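You operate a simulated robot arm through the tools that you are given. There is no shell and no other tool.

Carry out the task below with a simulated robot arm. There is one attempt and no reset: what you move stays moved.

TASK
The black gas cylinder is low: change the hose over to the other one.
Fine: shut the black valve and vent the hose to 0 bar before the coupling comes off; yellow cap into the parking cup; then open the other valve; flow dial untouched, no leak.
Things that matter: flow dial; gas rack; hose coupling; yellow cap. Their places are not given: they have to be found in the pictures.

Only the result counts: the job must be done as asked and must still hold three seconds after the hand-in. Knocking over, shifting, dropping, spilling or breaking anything else fails it. A push-on lid holds only when it is set on centred and level and pressed home; a screw cap is set on level and turned clockwise until tight.

THE ROBOT
A 7-joint arm with a two-finger parallel gripper, fixed in place. Base frame: the origin is at the foot of the arm, x ahead of it, y to its left, z up. Units: mm, degrees, N and s.
With the tool pointing down near the work surface it reaches from about 260 to 640 mm from the base axis. Its first joint turns from -166.0 to 166.0 degrees. Payload 1.57 kg.
The TCP is the grasp point between the finger pads, 30 mm short of the fingertips. In the tool frame z runs along the fingers and y along their closing line. The gripper opens to 80 mm. The fingers are 17 mm wide and 12 mm thick; the gripper's body (40 by 82 mm) begins 80 mm behind the TCP.
Orientation is told as [roll, pitch, yaw] about the base's x, y, z axes, in that order, counted from this pose: with the fingers straight down and closing along the base's y, the tool's x points along the base's -x, its y along +y and its z along -z.

THE INTERFACE
- The arm moves only by the tool move_arm. Its argument "moves" is a list of rows, each an object of numbers (a shift or turn left out is 0, a gripper value left out holds the last): "x", "y", "z": the shift along the tool's x, y, z in mm; "wx", "wy", "wz": the turn, a rotation vector about the tool's x, y, z in degrees; "claw": the finger opening in mm, from 0 to 80. In form: [{"x": .., "y": .., "z": .., "wx": .., "wy": .., "wz": .., "claw": ..}, ...]. A call has 1 to 20 rows; each row is the pose to reach, as a shift and turn from the pose commanded when the call began, along the tool's axes at that moment. Rows are played at 5 a second. More than 50 mm and 8.6 degrees between two rows, or a gripper value outside its range, and nothing of the call is played. A pose out of reach is approached as far as the arm can. The call stops where the force on the tool passes 40 N (or 10 N more than at its start, if that is more) or the arm is blocked; 0.2 s more then pass. Each finger travels about 72 mm/s and halts on what it meets, pressing with about 40 N; the grip force reading is that of the motor and also rises with nothing between the fingers. The clock runs only during rows and for 0.2 s after the last one: add rows that repeat a pose to give the fingers time. The reply holds the time, the measured pose of the TCP, the force on the tool along the base axes, the opening and the grip force, in the units named above and with some noise, with the torque about the TCP (base axes, N m) and any sound that the robot's microphone picked up.
- Cameras (640 x 400 px; columns grow to the right, rows downward): "scene" is fixed at [56.7, -640.5, 1611.8]; the picture's right is [0.95, -0.33, 0.00], its down [-0.13, -0.36, -0.92] and it looks along [0.30, 0.87, -0.39] (base axes); focal length 372 px, centre (320, 200). "wrist" rides on the gripper at [72, -7, -122] in the tool frame; the picture's right is [0.09, 1.00, 0.00], its down [-0.84, 0.08, -0.54] and it looks along [-0.54, 0.05, 0.84] (tool axes); focal length 238 px, centre (320, 200).
- snapshot(camera): a new picture of that camera. It takes no simulated time.
- lift_body(by): slides the trunk up (or, below 0, down) by that many mm; the arm rides with it, the base frame stays. It gives what a move gives, with no picture.
- pixel_to_xyz(camera, pixels): for up to 12 pixels [column, row] of the newest picture of that camera ("zoom" is the newest enlarged one), the place [x, y, z] in the base frame of the surface seen there, good to about 2 mm, but the place of the scene camera against the robot may be out by one fixed shift of up to 18 mm in any direction. It takes no simulated time.
- inspect(camera, box): a new picture of the part [left, top, right, bottom] of that camera's present view, enlarged. It takes no simulated time.
- close_job(): hands the job in; it is judged then, once.

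Leave the gripper open and the arm clear of the work at the hand-in unless told otherwise.

The tools are called after ">>>" as a command line: name --argument value ..., lists and objects as JSON in quotes. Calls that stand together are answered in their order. move_arm: Moves the arm, as the interface text tells. Its arguments: {"type":"object","properties":{"moves":{"type":"array","items":{"type":"object","properties":{"x":{"type":"number"},"y":{"type":"number"},"z":{"type":"number"},"wx":{"type":"number"},"wy":{"type":"number"},"wz":{"type":"number"},"claw":{"type":"number"}}}}},"required":["moves"]} The other tools are called the same way: lift_body (by) slides the trunk up or down; snapshot (camera) takes a picture; pixel_to_xyz (camera, pixels) gives the place of the surface under pixels of a picture; inspect (camera, box) takes an enlarged picture of a part of a camera's view; close_job () hands the job in.

At the start:

```text
time_s: 0.0
position: [306.1, 252.9, 1332.4]
tool_rot: [0.1, 0.0, 0.1]
ft_force: [0.9, -0.3, 0.7]
moment: [-0.02, 0.03, -0.01]
width: 79.9
gripper_force: 0.0
trunk travel left (down, up): [-800.0, 190.0]
```

scene: 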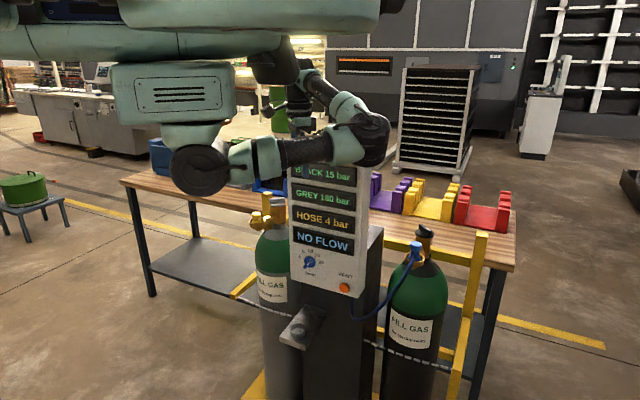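
wrist: 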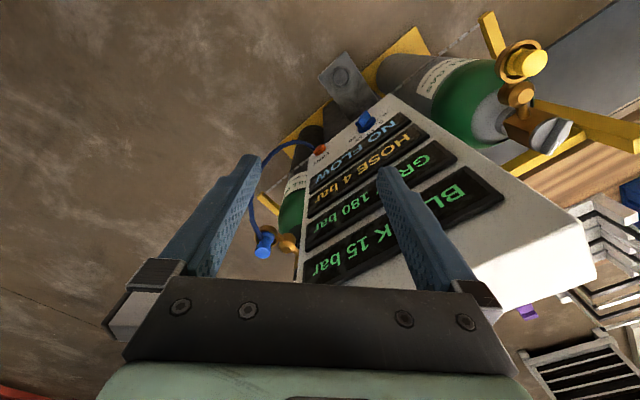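

I see the rack with two green cylinders, a panel with displays (BLACK 15, GREY 180, HOSE 4 bar, NO FLOW), a dial and an orange vent button. I will look closer at the parts first.

>>> inspect --camera "scene" --box '[230, 150, 390, 250]'

>>> inspect --camera "scene" --box '[340, 210, 500, 310]'

>>> inspect --camera "scene" --box '[240, 240, 480, 390]'

>>> inspect --camera "wrist" --box '[240, 20, 640, 270]'

```text
4.00 times, centred on (310, 200) of scene
```

zoom: 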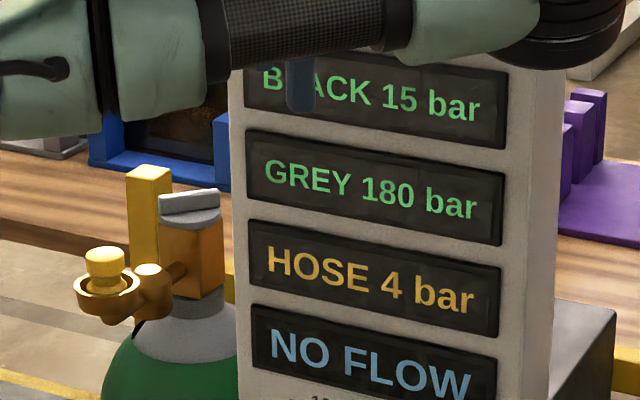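

```text
4.00 times, centred on (420, 260) of scene
```

zoom: 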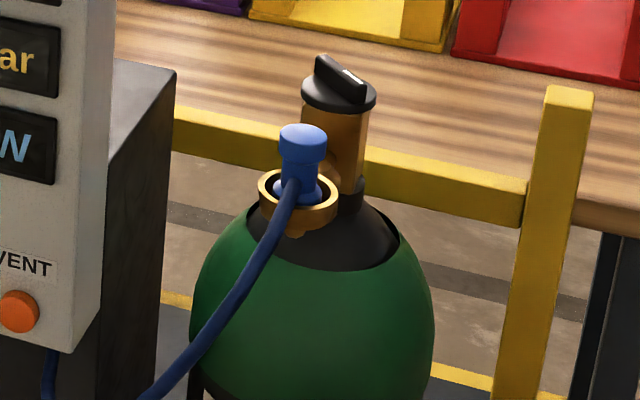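

```text
2.67 times, centred on (360, 315) of scene
```

zoom: 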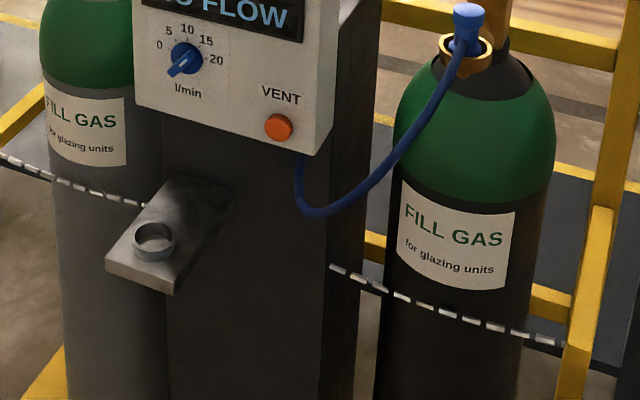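

```text
1.60 times, centred on (440, 145) of wrist
```

zoom: 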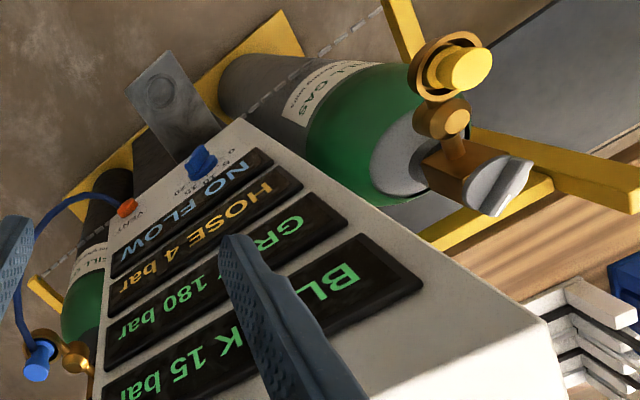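

The black cylinder (right) carries the blue hose coupling, and the grey one (left) carries the yellow cap. The parking cup is on a bracket in front. Now I will measure the places of these parts from the scene camera.

>>> snapshot --camera "scene"

>>> pixel_to_xyz --camera "scene" --pixels '[[256, 214], [256, 218], [277, 203], [286, 209], [425, 230], [416, 243], [416, 255], [310, 262], [344, 287], [298, 330], [300, 170], [345, 180]]'

>>> pixel_to_xyz --camera "wrist" --pixels '[[532, 62], [514, 95], [545, 135], [365, 122], [321, 149], [340, 75], [263, 252], [265, 238], [360, 265], [590, 280], [400, 110], [282, 242]]'

>>> inspect --camera "scene" --box '[384, 212, 464, 262]'

>>> pixel_to_xyz --camera "zoom" --pixels '[[320, 130], [280, 110], [360, 130], [250, 230], [250, 260], [200, 290], [300, 300], [250, 320], [350, 250], [330, 90], [385, 160], [240, 270]]'

```text
taken
```

scene: 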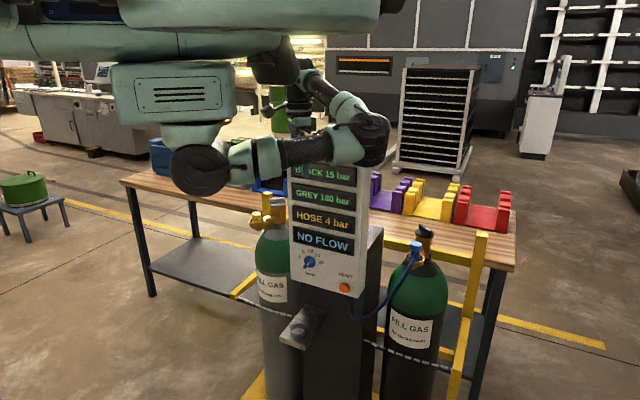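

```text
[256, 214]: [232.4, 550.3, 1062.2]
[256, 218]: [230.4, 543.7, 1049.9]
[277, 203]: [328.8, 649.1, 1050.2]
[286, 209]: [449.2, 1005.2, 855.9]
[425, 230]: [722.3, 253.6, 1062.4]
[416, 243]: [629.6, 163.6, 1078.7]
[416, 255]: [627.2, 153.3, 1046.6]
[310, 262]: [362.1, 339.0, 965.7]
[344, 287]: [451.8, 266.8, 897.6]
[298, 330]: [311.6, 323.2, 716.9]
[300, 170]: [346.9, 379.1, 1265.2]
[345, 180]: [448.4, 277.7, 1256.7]
```

```text
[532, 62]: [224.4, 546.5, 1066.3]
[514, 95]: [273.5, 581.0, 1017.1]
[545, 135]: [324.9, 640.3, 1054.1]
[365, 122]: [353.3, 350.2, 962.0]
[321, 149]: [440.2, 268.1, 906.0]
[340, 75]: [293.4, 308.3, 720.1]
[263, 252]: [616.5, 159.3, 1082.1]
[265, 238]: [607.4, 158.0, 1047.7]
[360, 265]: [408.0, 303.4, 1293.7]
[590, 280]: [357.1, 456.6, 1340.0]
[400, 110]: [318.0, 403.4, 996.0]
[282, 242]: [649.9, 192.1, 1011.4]
```

```text
8.00 times, centred on (424, 237) of scene
```

zoom: 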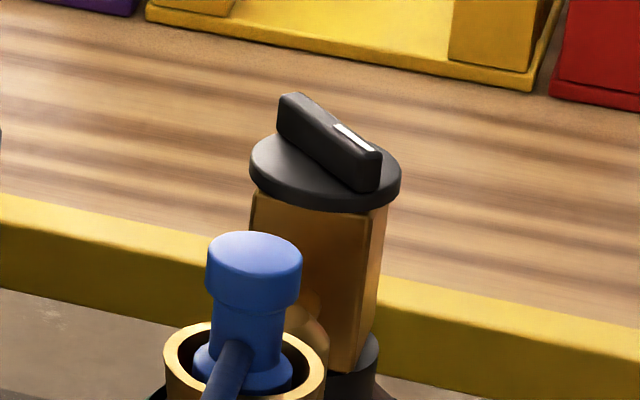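

```text
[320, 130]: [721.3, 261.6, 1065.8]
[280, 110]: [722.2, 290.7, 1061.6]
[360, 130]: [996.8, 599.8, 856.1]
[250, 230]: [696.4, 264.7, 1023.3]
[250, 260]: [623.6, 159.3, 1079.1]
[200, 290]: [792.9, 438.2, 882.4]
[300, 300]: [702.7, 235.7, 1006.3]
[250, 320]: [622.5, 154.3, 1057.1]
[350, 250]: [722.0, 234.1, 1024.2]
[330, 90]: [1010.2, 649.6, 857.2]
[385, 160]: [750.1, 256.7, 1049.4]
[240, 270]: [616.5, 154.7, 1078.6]
```

Both cameras agree to within about 8 mm. The rack faces (-1,-1) in the base frame. The coupling is near (614,159,1080), the cap near (226,547,1064), the valves near (715,255) and (325,640), the vent button at (440,268,906) and the cup at about (297,312,720). Next I slide the arm along the front of the rack, turning the tool 45° so the wrist camera faces the rack near the black cylinder.

>>> move_arm --moves '[{"x": -31, "y": -33, "wz": -6.4}, {"x": -62, "y": -67, "wz": -12.8}, {"x": -92, "y": -100, "wz": -19.3}, {"x": -123, "y": -133, "wz": -25.7}, {"x": -153, "y": -167, "wz": -32.1}, {"x": -184, "y": -200, "wz": -38.6}, {"x": -214, "y": -233, "wz": -45}, {"x": -214, "y": -233, "wz": -45}]'

>>> snapshot --camera "wrist"

>>> snapshot --camera "scene"

```text
time_s: 1.8
position: [505.9, 36.0, 1331.6]
tool_rot: [0.0, 0.0, 41.8]
ft_force: [-0.5, -0.3, 0.0]
moment: [-0.01, -0.01, 0.02]
width: 80.0
gripper_force: 0.1
out of reach, approached as far as the arm can: row 7, 8
trunk travel left (down, up): [-800.0, 190.0]
```

```text
taken
```

wrist: 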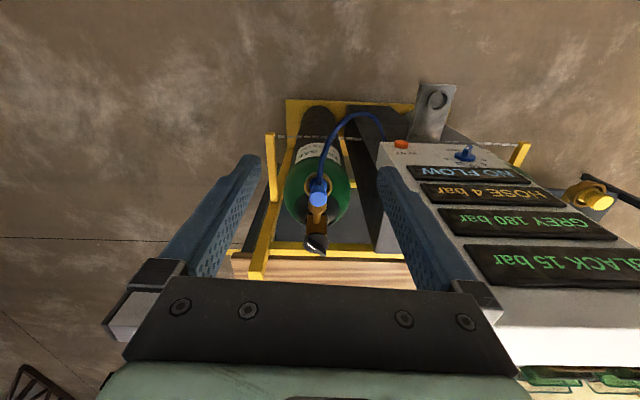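

```text
taken
```

scene: 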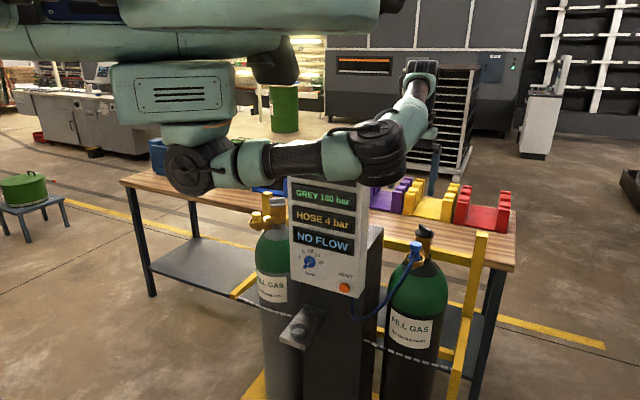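

The black cylinder is now in view around (318,190). At this height the arm is at its reach limit, so the shoulder sits low relative to the tool. I lower the tool 200 mm in free space in front of the rack to gain reach.

>>> move_arm --moves '[{"z": 40}, {"z": 80}, {"z": 120}, {"z": 160}, {"z": 200}, {"z": 200}]'

>>> snapshot --camera "wrist"

>>> snapshot --camera "scene"

```text
time_s: 3.2
position: [507.0, 35.7, 1132.5]
tool_rot: [0.0, -0.1, 42.0]
ft_force: [0.2, 0.6, 0.1]
moment: [-0.01, 0.01, 0.05]
width: 80.0
gripper_force: 0.1
trunk travel left (down, up): [-800.0, 190.0]
```

```text
taken
```

wrist: 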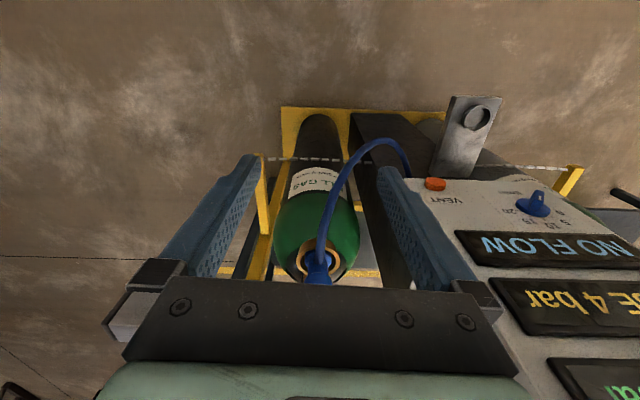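

```text
taken
```

scene: 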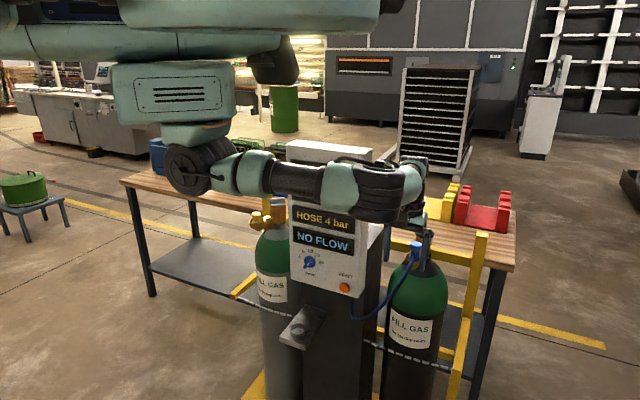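

The whole pose is now reachable. I go back up 130 mm to get a view of the black valve handle, then zoom.

>>> move_arm --moves '[{"z": -45}, {"z": -90}, {"z": -130}, {"z": -130}]'

>>> inspect --camera "wrist" --box '[240, 140, 400, 290]'

>>> snapshot --camera "scene"

```text
time_s: 4.2
position: [505.3, 35.9, 1264.7]
tool_rot: [-0.1, 0.0, 41.7]
ft_force: [-0.5, 0.3, -0.1]
moment: [0.01, 0.01, 0.0]
width: 80.0
gripper_force: 0.0
trunk travel left (down, up): [-800.0, 190.0]
```

```text
2.67 times, centred on (320, 215) of wrist
```

zoom: 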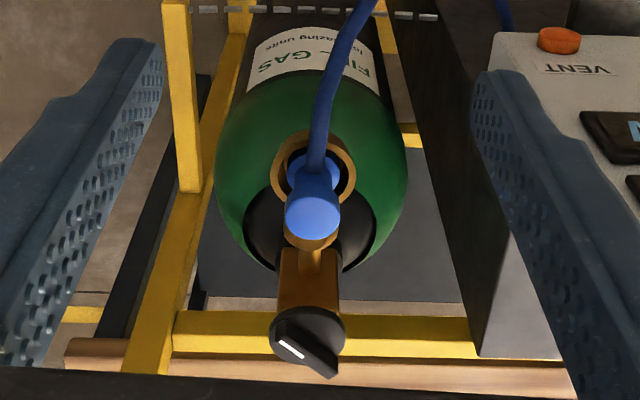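

```text
taken
```

scene: 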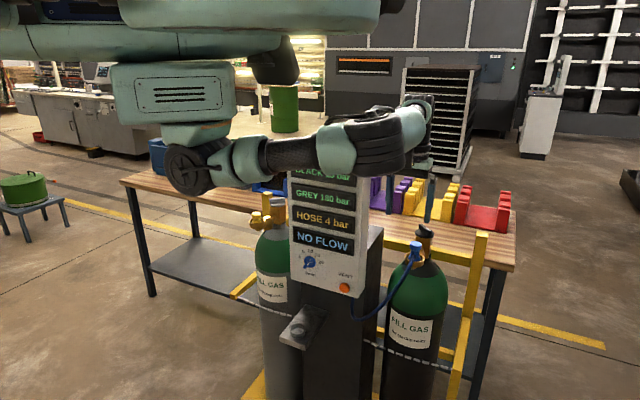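

In the zoom the coupling is at (312,215), the valve handle is at (308,340) with its white mark at (290,350). I measure them.

>>> pixel_to_xyz --camera "zoom" --pixels '[[312, 213], [312, 195], [295, 165], [345, 165], [290, 350], [283, 326], [330, 362], [305, 345], [320, 320], [308, 285], [285, 285], [335, 285]]'

>>> inspect --camera "wrist" --box '[290, 240, 350, 290]'

>>> pixel_to_xyz --camera "zoom" --pixels '[[90, 150], [200, 60], [300, 100], [230, 130], [180, 150], [100, 100], [160, 40], [60, 120], [280, 180], [220, 200], [300, 150], [200, 100]]'

```text
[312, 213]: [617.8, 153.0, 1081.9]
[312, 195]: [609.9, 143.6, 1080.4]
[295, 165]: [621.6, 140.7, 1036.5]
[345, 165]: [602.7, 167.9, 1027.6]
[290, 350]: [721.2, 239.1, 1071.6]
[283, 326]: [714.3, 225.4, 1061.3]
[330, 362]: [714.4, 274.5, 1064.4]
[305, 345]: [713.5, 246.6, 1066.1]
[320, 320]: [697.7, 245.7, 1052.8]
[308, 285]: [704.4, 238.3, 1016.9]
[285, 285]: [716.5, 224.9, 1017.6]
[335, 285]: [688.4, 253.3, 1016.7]
```

```text
8.00 times, centred on (320, 265) of wrist
```

zoom: 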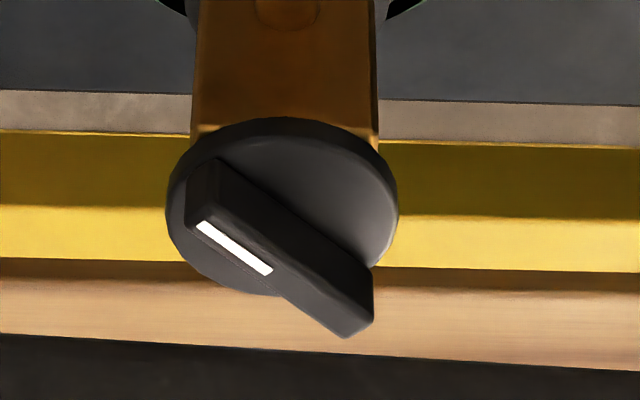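

```text
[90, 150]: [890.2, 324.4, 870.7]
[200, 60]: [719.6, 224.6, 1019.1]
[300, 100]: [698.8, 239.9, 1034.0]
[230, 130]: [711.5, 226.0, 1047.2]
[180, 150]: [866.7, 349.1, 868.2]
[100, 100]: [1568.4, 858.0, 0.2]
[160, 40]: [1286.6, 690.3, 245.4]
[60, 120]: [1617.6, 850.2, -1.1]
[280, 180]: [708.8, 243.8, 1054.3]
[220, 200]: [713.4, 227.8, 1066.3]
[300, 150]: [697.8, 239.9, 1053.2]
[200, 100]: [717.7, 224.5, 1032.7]
```

The black handle's bar runs roughly along base y, centred near (713,250), top about z 1070, with the white mark at its -y end. I compare it with the grey handle, which should be shut, using the scene camera.

>>> inspect --camera "scene" --box '[244, 186, 308, 236]'

>>> pixel_to_xyz --camera "zoom" --pixels '[[280, 120], [310, 115], [360, 110], [390, 108], [340, 130], [330, 150], [120, 250], [110, 300], [120, 240], [200, 310], [250, 290], [340, 240]]'

>>> inspect --camera "scene" --box '[400, 215, 464, 255]'

>>> pixel_to_xyz --camera "zoom" --pixels '[[160, 105], [200, 130], [240, 150], [270, 170], [200, 160], [120, 150], [155, 180], [215, 160], [280, 190], [170, 120], [220, 140], [100, 260]]'

```text
8.00 times, centred on (276, 211) of scene
```

zoom: 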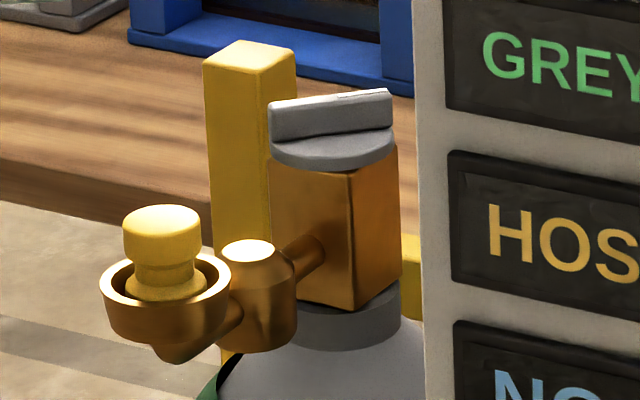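

```text
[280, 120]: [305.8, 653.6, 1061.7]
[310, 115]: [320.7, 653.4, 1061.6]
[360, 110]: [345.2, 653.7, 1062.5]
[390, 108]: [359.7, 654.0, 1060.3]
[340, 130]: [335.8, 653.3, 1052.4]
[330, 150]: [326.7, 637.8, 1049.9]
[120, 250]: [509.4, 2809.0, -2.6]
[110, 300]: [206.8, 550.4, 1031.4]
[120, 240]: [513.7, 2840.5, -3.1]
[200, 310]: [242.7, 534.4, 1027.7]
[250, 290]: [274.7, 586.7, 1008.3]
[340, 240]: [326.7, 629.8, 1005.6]
```

```text
10.00 times, centred on (432, 235) of scene
```

zoom: 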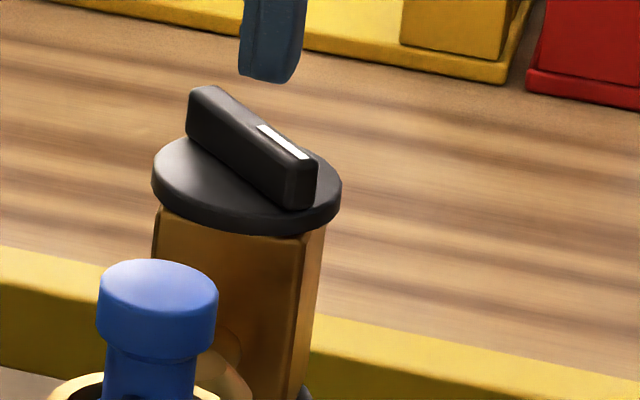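

```text
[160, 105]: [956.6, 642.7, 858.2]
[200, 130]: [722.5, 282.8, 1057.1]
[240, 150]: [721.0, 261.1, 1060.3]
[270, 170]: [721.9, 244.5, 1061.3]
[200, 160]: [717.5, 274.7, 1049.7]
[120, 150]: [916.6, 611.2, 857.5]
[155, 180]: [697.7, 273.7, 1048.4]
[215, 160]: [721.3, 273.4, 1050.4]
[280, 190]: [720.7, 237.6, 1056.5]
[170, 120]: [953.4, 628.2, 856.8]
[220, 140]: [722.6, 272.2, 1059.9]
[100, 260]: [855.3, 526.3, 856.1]
```

The grey (shut) handle's bar lies along base x with its mark at +x. The black bar lies along y with its mark at -y. I first lower to z≈1165, then advance halfway toward the black valve, above the coupling, to test reach.

>>> move_arm --moves '[{"z": 45}, {"z": 90}, {"z": 95, "x": -40, "y": 2}, {"z": 95, "x": -80, "y": 4}, {"z": 95, "x": -120, "y": 7}, {"z": 95, "x": -160, "y": 10}, {"z": 95, "x": -160, "y": 10}]'

>>> snapshot --camera "scene"

>>> snapshot --camera "wrist"

```text
time_s: 5.8
position: [554.2, 86.0, 1168.9]
tool_rot: [0.0, 0.0, 41.8]
ft_force: [-0.5, 0.2, -0.5]
moment: [0.02, 0.01, 0.01]
width: 80.0
gripper_force: 0.0
out of reach, approached as far as the arm can: row 4, 5, 6, 7
trunk travel left (down, up): [-800.0, 190.0]
```

```text
taken
```

scene: 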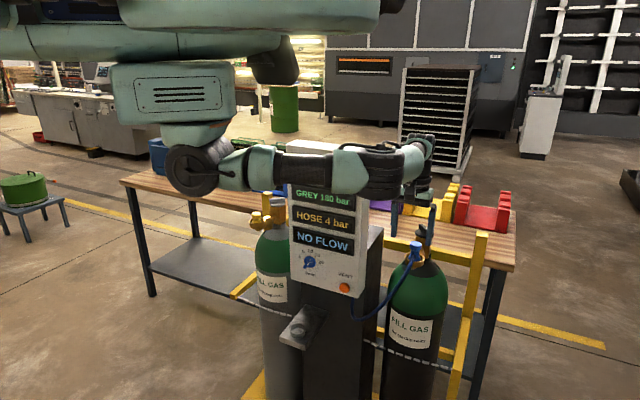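

```text
taken
```

wrist: 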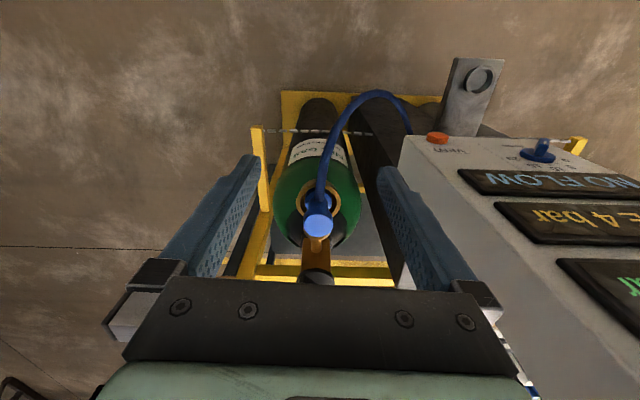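

At this height the limit is about 561 mm. I test whether a higher trunk helps: I lift the trunk 150 mm, then bring the tool back down by the same amount and push forward.

>>> lift_body --by 150

>>> move_arm --moves '[{"z": 45}, {"z": 90}, {"z": 135}, {"z": 150, "x": -20, "y": 2}, {"z": 150, "x": -60, "y": 4}, {"z": 150, "x": -100, "y": 7}, {"z": 150, "x": -140, "y": 10}, {"z": 150, "x": -140, "y": 10}]'

>>> snapshot --camera "scene"

```text
time_s: 7.5
position: [554.6, 86.5, 1318.9]
tool_rot: [0.0, 0.1, 41.8]
ft_force: [-0.1, 0.3, 0.8]
moment: [0.0, 0.02, 0.0]
width: 79.8
gripper_force: 0.0
trunk travel left (down, up): [-950.0, 40.0]
```

```text
time_s: 9.3
position: [557.8, 164.4, 1165.7]
tool_rot: [0.1, 0.0, 41.7]
ft_force: [-0.3, 0.0, 0.2]
moment: [0.01, 0.04, 0.0]
width: 79.9
gripper_force: 0.0
out of reach, approached as far as the arm can: row 1, 2, 3, 4, 5, 6, 7, 8
trunk travel left (down, up): [-950.0, 40.0]
```

```text
taken
```

scene: 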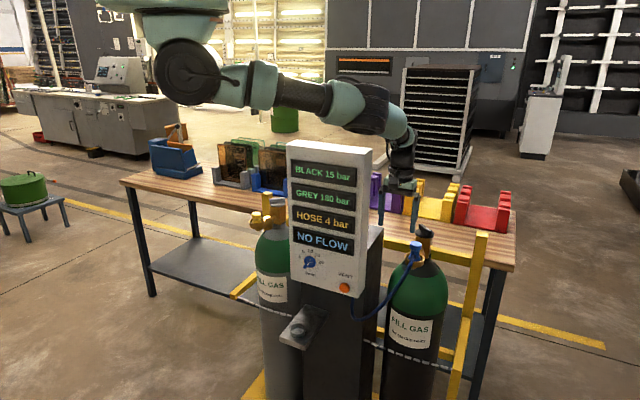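

Reach only grew to about 581 mm and the arm moved sideways, so the 42° yaw may be part of the limit. I turn the tool to about radial (yaw 16°) and try going outward at this height.

>>> move_arm --moves '[{"wz": 6.5}, {"wz": 13}, {"wz": 19.5}, {"wz": 26}, {"wz": 26}]'

>>> move_arm --moves '[{"x": -40}, {"x": -80}, {"x": -120}, {"x": -120}]'

>>> snapshot --camera "scene"

```text
time_s: 10.6
position: [556.1, 163.2, 1165.5]
tool_rot: [0.1, -0.1, 15.6]
ft_force: [-0.2, 0.1, -0.4]
moment: [-0.02, -0.01, 0.01]
width: 80.1
gripper_force: 0.1
trunk travel left (down, up): [-950.0, 40.0]
```

```text
time_s: 11.6
position: [608.3, 179.0, 1175.7]
tool_rot: [0.1, 0.0, 15.8]
ft_force: [-0.2, -0.1, -1.0]
moment: [0.01, 0.03, 0.01]
width: 79.9
gripper_force: 0.0
out of reach, approached as far as the arm can: row 2, 3, 4
trunk travel left (down, up): [-950.0, 40.0]
```

```text
taken
```

scene: 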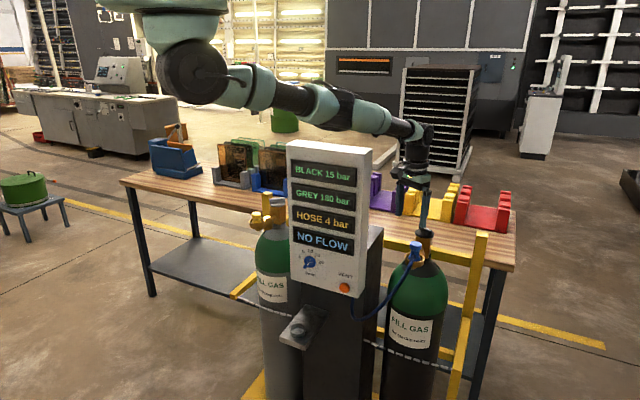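

With yaw 16° the arm reaches 634 mm, so the coupling and cap can be reached with the tool straight down. The valves lie at about 740–760 mm and need the tool tilted outward. I rise, turn to yaw 35° and close the fingers to use them as a pusher, then tilt 40° outward.

>>> move_arm --moves '[{"x": 0, "z": -25, "wz": -6.4, "claw": 0}, {"x": 0, "z": -50, "wz": -12.8, "claw": 0}, {"x": 0, "z": -75, "wz": -19.2, "claw": 0}, {"x": 0, "z": -75, "wz": -19.2, "claw": 0}]'

>>> move_arm --moves '[{"wy": -8}, {"wy": -16}, {"wy": -24}, {"wy": -32}, {"wy": -40}, {"wy": -40}]'

>>> snapshot --camera "scene"

>>> snapshot --camera "wrist"

```text
time_s: 12.6
position: [599.2, 138.1, 1236.9]
tool_rot: [-0.2, -0.1, 32.8]
ft_force: [-0.5, -0.2, -0.1]
moment: [0.0, 0.01, 0.01]
width: 0.0
gripper_force: 21.5
out of reach, approached as far as the arm can: row 3, 4
trunk travel left (down, up): [-950.0, 40.0]
```

```text
time_s: 13.9
position: [600.1, 137.1, 1235.8]
tool_rot: [0.2, -40.2, 34.9]
ft_force: [-0.1, 1.1, 0.4]
moment: [0.03, 0.0, 0.0]
width: 0.0
gripper_force: 21.2
trunk travel left (down, up): [-950.0, 40.0]
```

```text
taken
```

scene: 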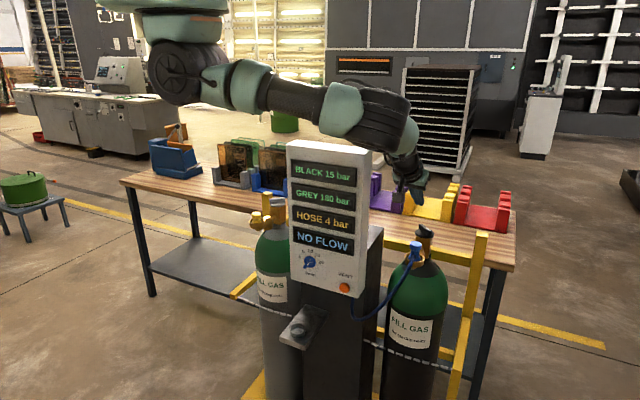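

```text
taken
```

wrist: 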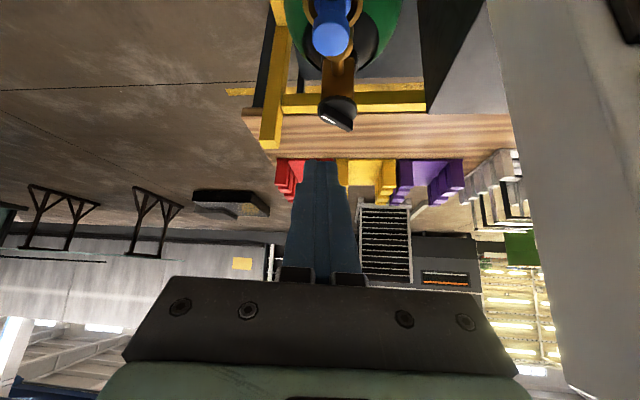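

The tool is tilted 40° at yaw 35°, and the valve handle is clear in the wrist view at (337,112). I zoom in to measure it precisely.

>>> inspect --camera "wrist" --box '[297, 82, 377, 132]'

>>> pixel_to_xyz --camera "zoom" --pixels '[[230, 250], [280, 300], [330, 330], [420, 375], [250, 180], [300, 230], [350, 260], [420, 330], [350, 150], [400, 220], [320, 280], [200, 240]]'

```text
8.00 times, centred on (337, 107) of wrist
```

zoom: 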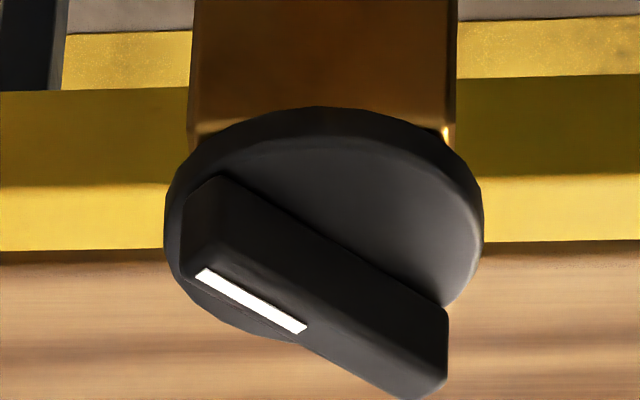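

```text
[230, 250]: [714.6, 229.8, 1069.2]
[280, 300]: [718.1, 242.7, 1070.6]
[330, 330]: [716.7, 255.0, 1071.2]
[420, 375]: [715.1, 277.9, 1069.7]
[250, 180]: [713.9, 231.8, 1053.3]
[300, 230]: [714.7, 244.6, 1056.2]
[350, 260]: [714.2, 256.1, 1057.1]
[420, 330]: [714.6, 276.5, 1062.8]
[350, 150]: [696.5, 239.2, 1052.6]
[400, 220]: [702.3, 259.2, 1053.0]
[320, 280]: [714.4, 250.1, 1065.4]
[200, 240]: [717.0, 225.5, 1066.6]
```

The bar's near face is at x≈714.4, y from 225 to 282, top z≈1070 and disc top z≈1053, so the handle centre is about (720,253). I lower the trunk 90 mm to bring the valve into reach with this tilt.

>>> lift_body --by -90

>>> snapshot --camera "scene"

```text
time_s: 15.2
position: [600.1, 136.0, 1145.3]
tool_rot: [-0.1, -40.0, 35.0]
ft_force: [0.3, -0.1, -0.2]
moment: [-0.02, 0.01, -0.01]
width: 0.1
gripper_force: 21.5
trunk travel left (down, up): [-860.0, 130.0]
```

```text
taken
```

scene: 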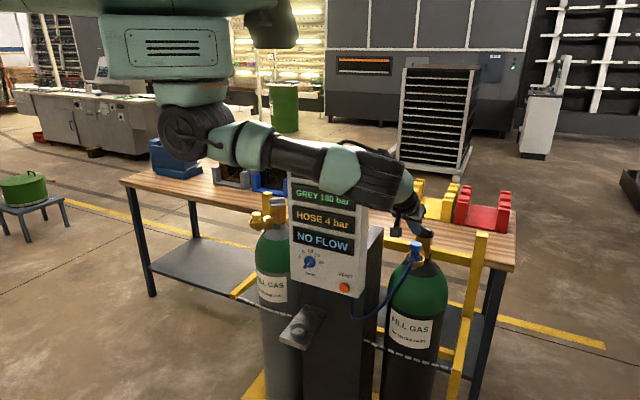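

I move along to a point above and just in front of the handle's +y end, tip about 50 mm over it.

>>> move_arm --moves '[{"x": -26.4, "y": 16.8, "z": 22.8}, {"x": -52.8, "y": 33.5, "z": 45.6}, {"x": -79.3, "y": 50.2, "z": 68.5}, {"x": -105.7, "y": 67, "z": 91.3}, {"x": -105.7, "y": 67, "z": 91.3}]'

>>> snapshot --camera "wrist"

>>> snapshot --camera "scene"

```text
time_s: 16.4
position: [675.0, 269.5, 1143.8]
tool_rot: [0.0, -40.1, 34.9]
ft_force: [-0.7, -0.1, -0.2]
moment: [0.03, 0.01, 0.0]
width: 0.0
gripper_force: 21.4
trunk travel left (down, up): [-860.0, 130.0]
```

```text
taken
```

wrist: 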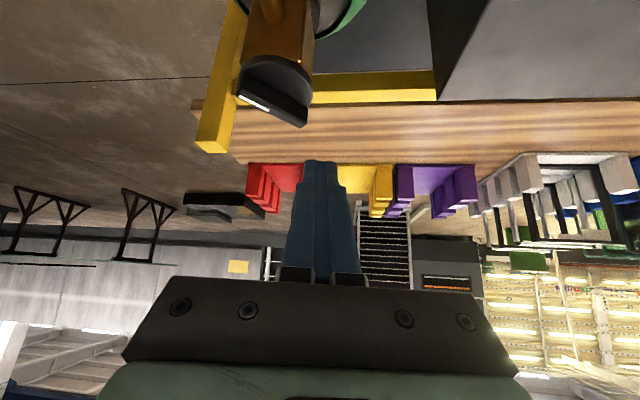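

```text
taken
```

scene: 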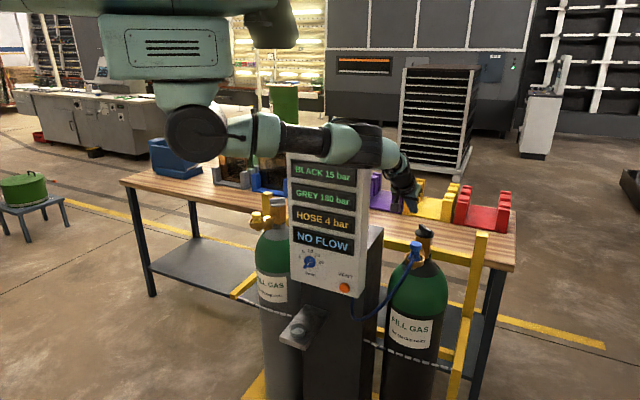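

The tip is now above and in front of the handle end. The upper arm passes near the panel top, so I check its place before descending.

>>> pixel_to_xyz --camera "scene" --pixels '[[300, 148], [330, 158], [345, 160], [360, 160], [380, 163], [300, 165], [330, 170], [360, 180], [290, 158], [368, 172]]'

>>> inspect --camera "scene" --box '[270, 100, 430, 200]'

```text
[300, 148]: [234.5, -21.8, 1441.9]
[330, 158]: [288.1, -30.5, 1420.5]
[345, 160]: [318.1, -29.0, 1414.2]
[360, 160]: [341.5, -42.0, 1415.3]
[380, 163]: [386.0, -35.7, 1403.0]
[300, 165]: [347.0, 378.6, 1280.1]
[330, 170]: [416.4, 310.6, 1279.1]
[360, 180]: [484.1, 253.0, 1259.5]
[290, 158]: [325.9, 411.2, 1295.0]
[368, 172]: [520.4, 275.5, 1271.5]
```

```text
4.00 times, centred on (350, 150) of scene
```

zoom: 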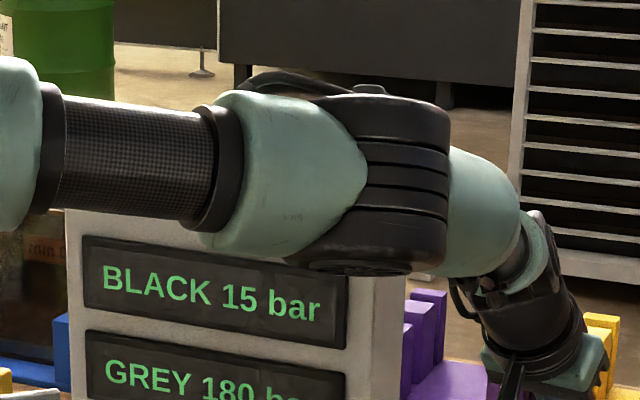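

The elbow sits well toward -y, clear of the panel. I descend 61 mm to bring the fingertip beside the bar's near face.

>>> move_arm --moves '[{"x": 19, "z": 23.8}, {"x": 38.1, "z": 47.6}, {"x": 38.1, "z": 47.6}]'

>>> inspect --camera "wrist" --box '[220, 60, 420, 185]'

>>> inspect --camera "scene" --box '[384, 200, 464, 250]'

```text
time_s: 17.2
position: [676.5, 272.0, 1079.7]
tool_rot: [0.0, -40.1, 35.0]
ft_force: [0.0, 0.1, -0.3]
moment: [0.0, -0.03, 0.01]
width: 0.0
gripper_force: 21.5
trunk travel left (down, up): [-860.0, 130.0]
```

```text
3.20 times, centred on (320, 122) of wrist
```

zoom: 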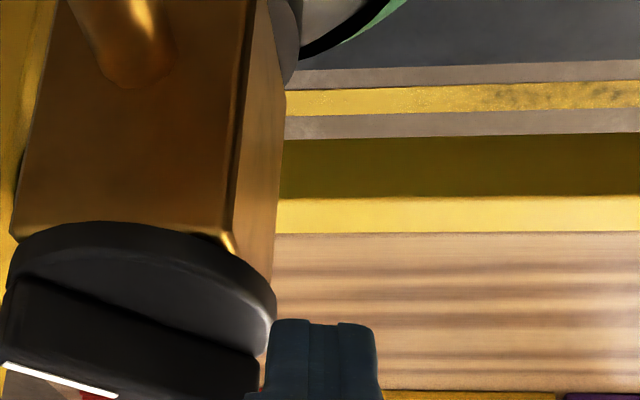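

```text
8.00 times, centred on (424, 225) of scene
```

zoom: 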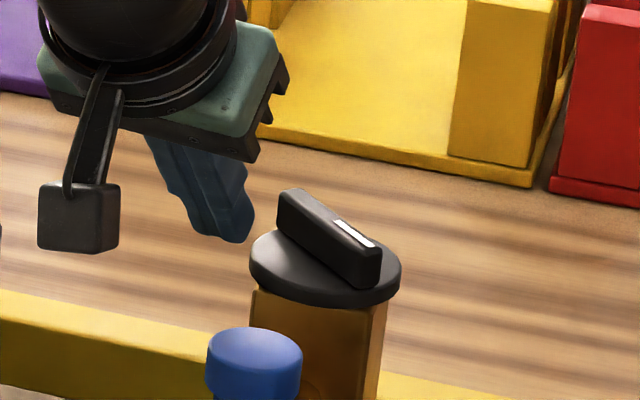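

The tip is beside the bar (scene zoom (230,235), bar end at (285,200)). I now push the +y end away from the robot, which is clockwise from above, through about the first 30°, watching force.

>>> move_arm --moves '[{"x": -2.3, "y": 0, "z": -2.7}, {"x": -6.7, "y": -8.3, "z": 1.0}, {"x": -9.5, "y": -8.4, "z": 3.4}, {"x": -12.4, "y": -8.5, "z": 5.8}, {"x": -15.3, "y": -10, "z": 8.3}, {"x": -18.3, "y": -11.3, "z": 10.8}, {"x": -18.3, "y": -11.3, "z": 10.8}]'

>>> inspect --camera "scene" --box '[384, 200, 464, 250]'

>>> snapshot --camera "wrist"

```text
time_s: 18.8
position: [689.9, 270.8, 1085.2]
tool_rot: [-0.1, -39.9, 34.9]
ft_force: [-17.8, -11.6, -2.9]
moment: [-0.22, 0.39, -0.2]
width: 0.0
gripper_force: 21.5
out of reach, approached as far as the arm can: row 5, 6, 7
trunk travel left (down, up): [-860.0, 130.0]
```

```text
8.00 times, centred on (424, 225) of scene
```

zoom: 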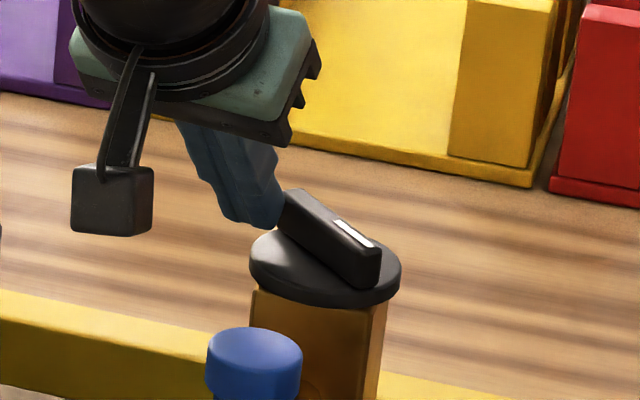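

```text
taken
```

wrist: 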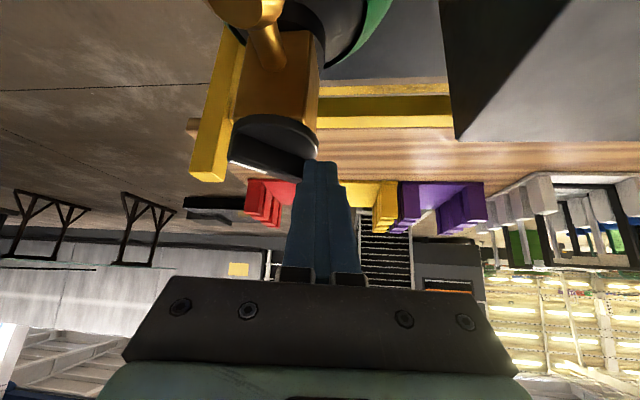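

The handle did not turn: about 21 N was felt and the arm ran out of reach. I take this as probably the open stop. I back off, rise 70 mm and lower the trunk 70 mm for more reach, to try the other end, which is the sense toward the grey handle's shut position.

>>> move_arm --moves '[{"x": 16.9, "y": 3.3, "z": -14.2}, {"x": 1, "y": -12, "z": -46}, {"x": -14.7, "y": -28.5, "z": -79}, {"x": -14.7, "y": -28.5, "z": -79}]'

>>> lift_body --by -70

>>> inspect --camera "scene" --box '[384, 200, 464, 250]'

>>> snapshot --camera "scene"

>>> inspect --camera "wrist" --box '[220, 60, 420, 185]'

```text
time_s: 19.8
position: [675.1, 227.0, 1157.4]
tool_rot: [0.0, -39.9, 35.1]
ft_force: [-0.4, -0.4, -0.1]
moment: [0.03, -0.07, -0.04]
width: 0.1
gripper_force: 20.8
trunk travel left (down, up): [-860.0, 130.0]
```

```text
time_s: 20.9
position: [674.0, 227.1, 1086.6]
tool_rot: [0.1, -40.0, 35.1]
ft_force: [-0.1, 0.7, 0.9]
moment: [-0.05, -0.02, 0.0]
width: 0.0
gripper_force: 21.0
trunk travel left (down, up): [-790.0, 200.0]
```

```text
8.00 times, centred on (424, 225) of scene
```

zoom: 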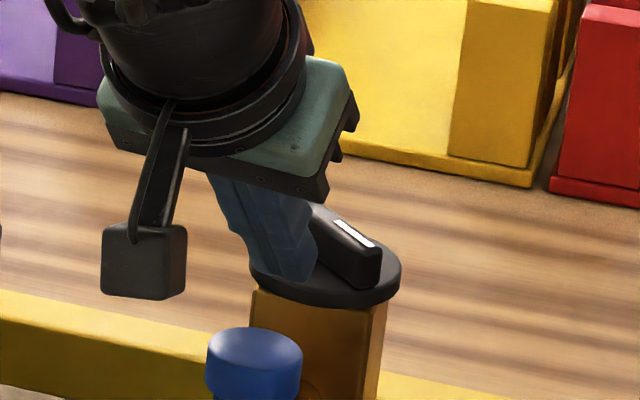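

```text
taken
```

scene: 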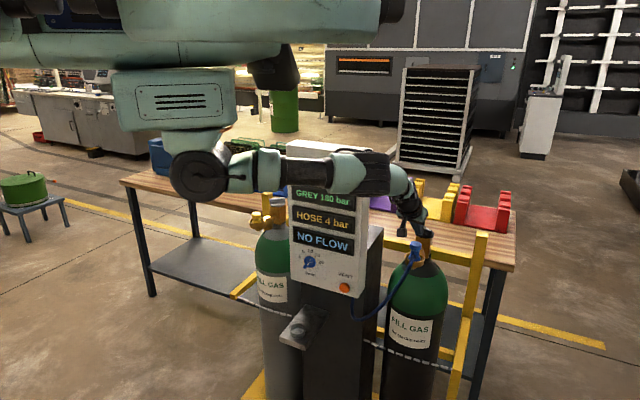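

```text
3.20 times, centred on (320, 122) of wrist
```

zoom: 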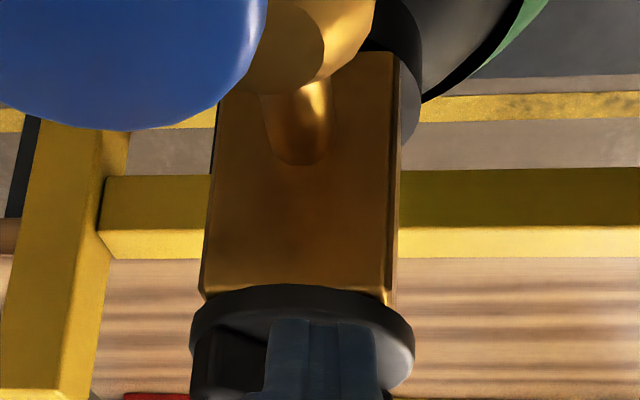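

The fingertip is over the disc in front of the bar, the wrist camera cube clears the coupling, and the handle is unchanged. I now push the bar's -y end away, which is counter-clockwise, through about 30°.

>>> move_arm --moves '[{"x": 1, "y": -5, "z": 2.3}, {"x": -4.5, "y": -8.9, "z": 7.7}, {"x": -5.8, "y": -13, "z": 8.8}, {"x": -7.2, "y": -17, "z": 10}, {"x": -9.7, "y": -20.2, "z": 12}, {"x": -12.2, "y": -23.4, "z": 14.1}, {"x": -12.2, "y": -23.4, "z": 14.1}]'

>>> inspect --camera "scene" --box '[384, 200, 464, 250]'

>>> inspect --camera "wrist" --box '[220, 60, 420, 185]'

```text
time_s: 22.5
position: [703.3, 216.1, 1082.9]
tool_rot: [0.0, -40.2, 34.9]
ft_force: [-1.1, 0.1, 0.0]
moment: [-0.02, 0.02, -0.01]
width: 0.1
gripper_force: 21.4
trunk travel left (down, up): [-790.0, 200.0]
```

```text
8.00 times, centred on (424, 225) of scene
```

zoom: 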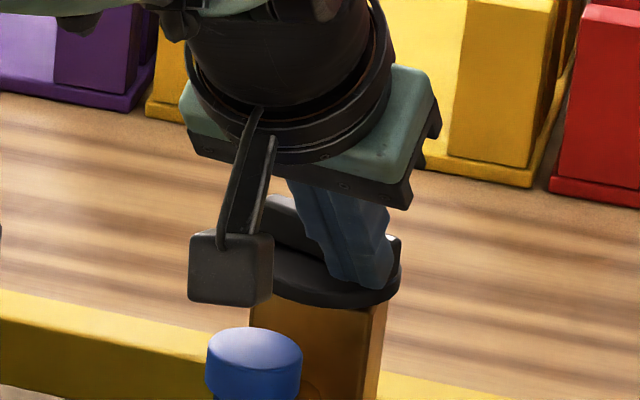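

```text
3.20 times, centred on (320, 122) of wrist
```

zoom: 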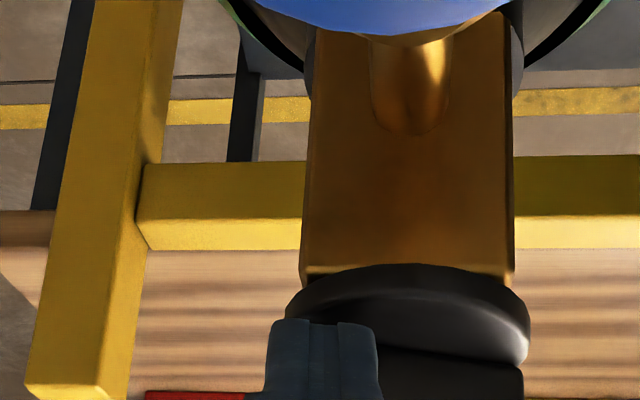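

The handle turned freely, so this is the shutting sense and the other way was the open stop. I carry the push on through 90° and slightly beyond to feel for the stop.

>>> move_arm --moves '[{"x": -3.4, "y": -2.1, "z": 2.9}, {"x": -6.8, "y": -4.2, "z": 5.7}, {"x": -11, "y": -6.3, "z": 9.3}, {"x": -16.2, "y": -6.3, "z": 13.6}, {"x": -19.1, "y": -2.8, "z": 16}, {"x": -19.1, "y": -2.8, "z": 16}]'

>>> inspect --camera "scene" --box '[384, 200, 464, 250]'

>>> inspect --camera "wrist" --box '[220, 60, 420, 185]'

```text
time_s: 23.9
position: [713.4, 219.0, 1084.0]
tool_rot: [-0.1, -40.1, 34.8]
ft_force: [-0.5, -0.5, -0.2]
moment: [-0.06, -0.01, 0.02]
width: 0.2
gripper_force: 20.9
out of reach, approached as far as the arm can: row 3, 4, 5, 6
trunk travel left (down, up): [-790.0, 200.0]
```

```text
8.00 times, centred on (424, 225) of scene
```

zoom: 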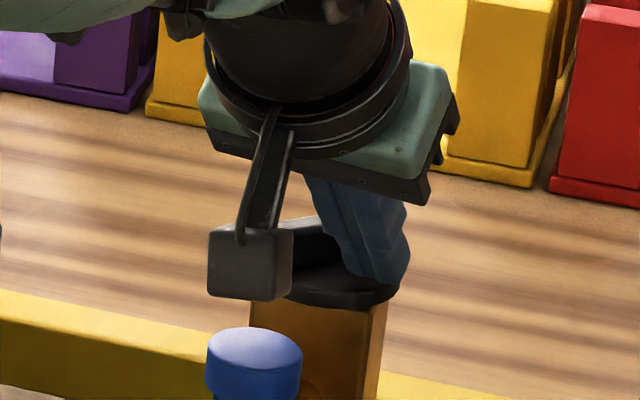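

```text
3.20 times, centred on (320, 122) of wrist
```

zoom: 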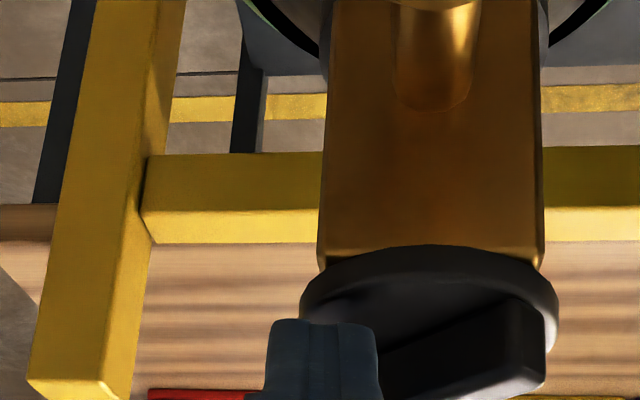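

The handle has turned about 55°, but the arm ran out of reach. I back off, rise 100 mm, swing the tool to yaw 22° and tilt slightly more. Then I lower the trunk 100 mm to gain reach.

>>> move_arm --moves '[{"x": 10, "y": 0, "z": -16}, {"x": -12, "y": 0.4, "z": -55}, {"x": -36.7, "y": 0.8, "z": -99.8}, {"x": -36.7, "y": 0.8, "z": -99.8, "wx": 4.2, "wz": 5}, {"x": -36.7, "y": 0.8, "z": -99.8, "wx": 8.36, "wz": 9.96}, {"x": -36.7, "y": 0.8, "z": -99.8, "wx": 8.36, "wz": 9.96}]'

>>> move_arm --moves '[{"wy": -4}, {"wy": -4}]'

>>> lift_body --by -100

>>> snapshot --camera "wrist"

>>> inspect --camera "scene" --box '[344, 150, 504, 250]'

```text
refused: row 3 steps farther than a row can; nothing moved
```

```text
time_s: 24.5
position: [712.4, 219.8, 1083.7]
tool_rot: [0.0, -44.1, 35.0]
ft_force: [0.0, -0.5, 0.6]
moment: [0.01, 0.0, -0.03]
width: 0.1
gripper_force: 21.6
trunk travel left (down, up): [-790.0, 200.0]
```

```text
time_s: 25.0
position: [718.0, 220.4, 1080.5]
tool_rot: [-0.2, -45.8, 35.0]
ft_force: [-22.7, -12.0, 27.4]
moment: [-0.05, 0.39, 0.37]
width: 0.0
gripper_force: 21.4
trunk travel left (down, up): [-770.0, 220.0]
stopped: the force on the tool passed its limit at 51 N (the readings are from after the stop); the commanded pose is now the measured one
```

```text
taken
```

wrist: 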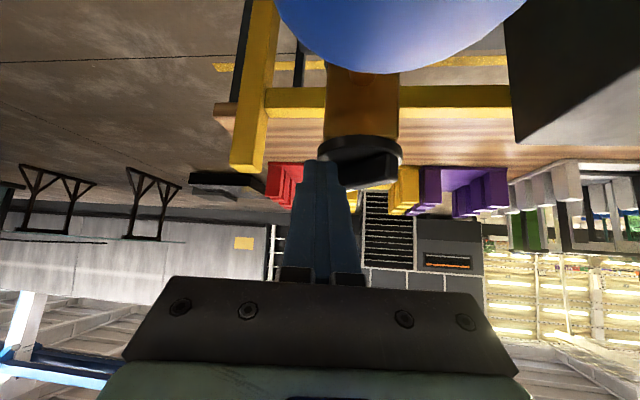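

```text
4.00 times, centred on (424, 200) of scene
```

zoom: 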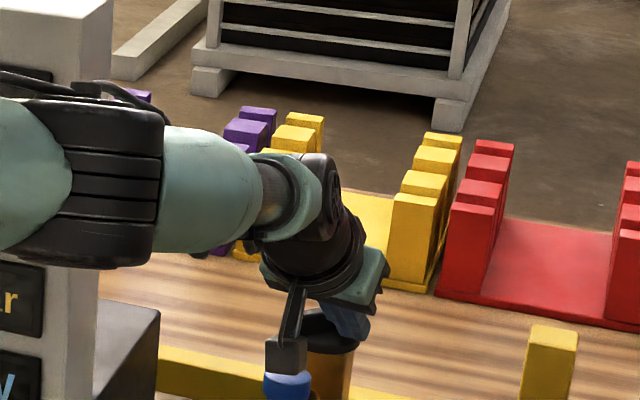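

The first move was refused for a too-long step, and the trunk lowering that followed pressed the fingertip onto the handle disc before it stopped. I rise straight up right away and then check that nothing was disturbed. From now on I will not chain moves like that.

>>> move_arm --moves '[{"x": -5, "z": -5}, {"x": -15, "z": -14.6}, {"x": -30, "z": -29}, {"x": -30, "z": -29}]'

>>> snapshot --camera "wrist"

>>> inspect --camera "scene" --box '[344, 190, 504, 290]'

>>> pixel_to_xyz --camera "scene" --pixels '[[416, 245], [416, 255]]'

```text
time_s: 26.0
position: [718.5, 222.7, 1116.6]
tool_rot: [0.0, -45.3, 34.9]
ft_force: [-0.5, -0.5, 0.7]
moment: [0.0, -0.02, 0.03]
width: 0.0
gripper_force: 21.2
trunk travel left (down, up): [-770.0, 220.0]
```

```text
taken
```

wrist: 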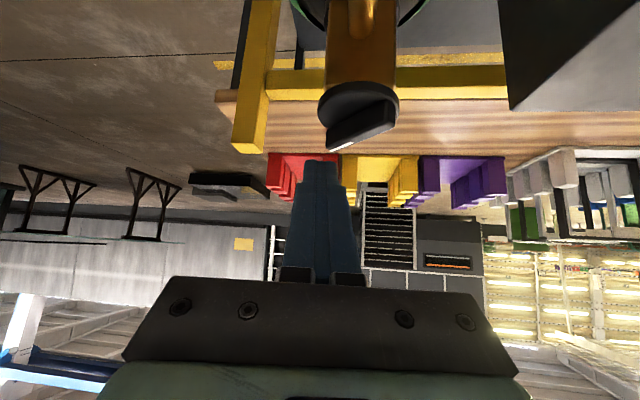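

```text
4.00 times, centred on (424, 240) of scene
```

zoom: 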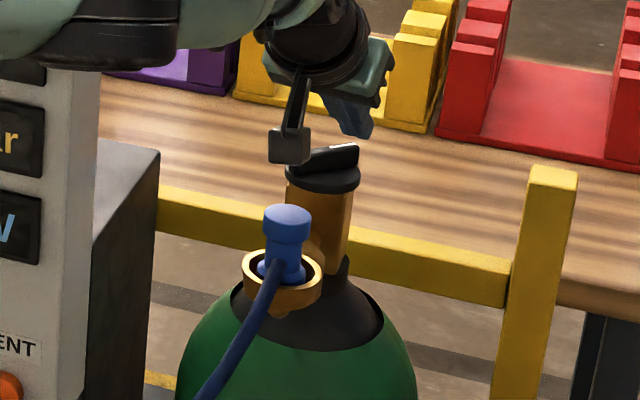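

```text
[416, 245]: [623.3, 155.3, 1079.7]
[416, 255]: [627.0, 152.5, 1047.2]
```

Nothing is disturbed: the coupling is still at the same place and the handle is at about 70°. I retreat up and back and swing yaw to 22°.

>>> move_arm --moves '[{"x": -11, "y": 0.6, "z": -34}, {"x": -22.1, "y": 1.3, "z": -68.7}, {"x": -22.1, "y": 1.3, "z": -68.7, "wx": 4.6, "wz": 4.55}, {"x": -22.1, "y": 1.3, "z": -68.7, "wx": 9.2, "wz": 9.1}, {"x": -22.1, "y": 1.3, "z": -68.7, "wx": 9.2, "wz": 9.1}]'

>>> inspect --camera "wrist" --box '[300, 40, 460, 165]'

```text
time_s: 27.2
position: [689.9, 203.2, 1178.8]
tool_rot: [0.0, -45.4, 22.0]
ft_force: [0.0, 0.2, 1.0]
moment: [0.02, 0.03, 0.02]
width: 0.0
gripper_force: 21.0
trunk travel left (down, up): [-770.0, 220.0]
```

```text
3.20 times, centred on (380, 102) of wrist
```

zoom: 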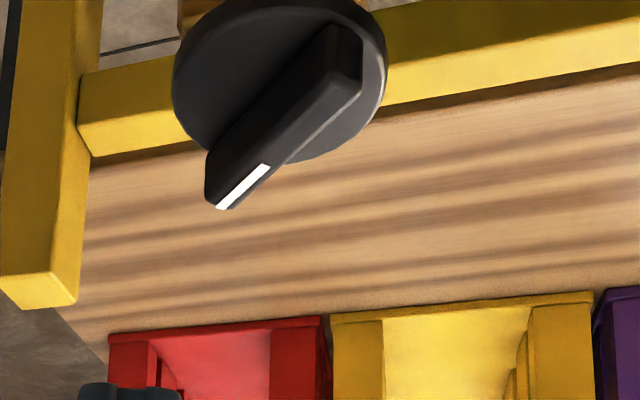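

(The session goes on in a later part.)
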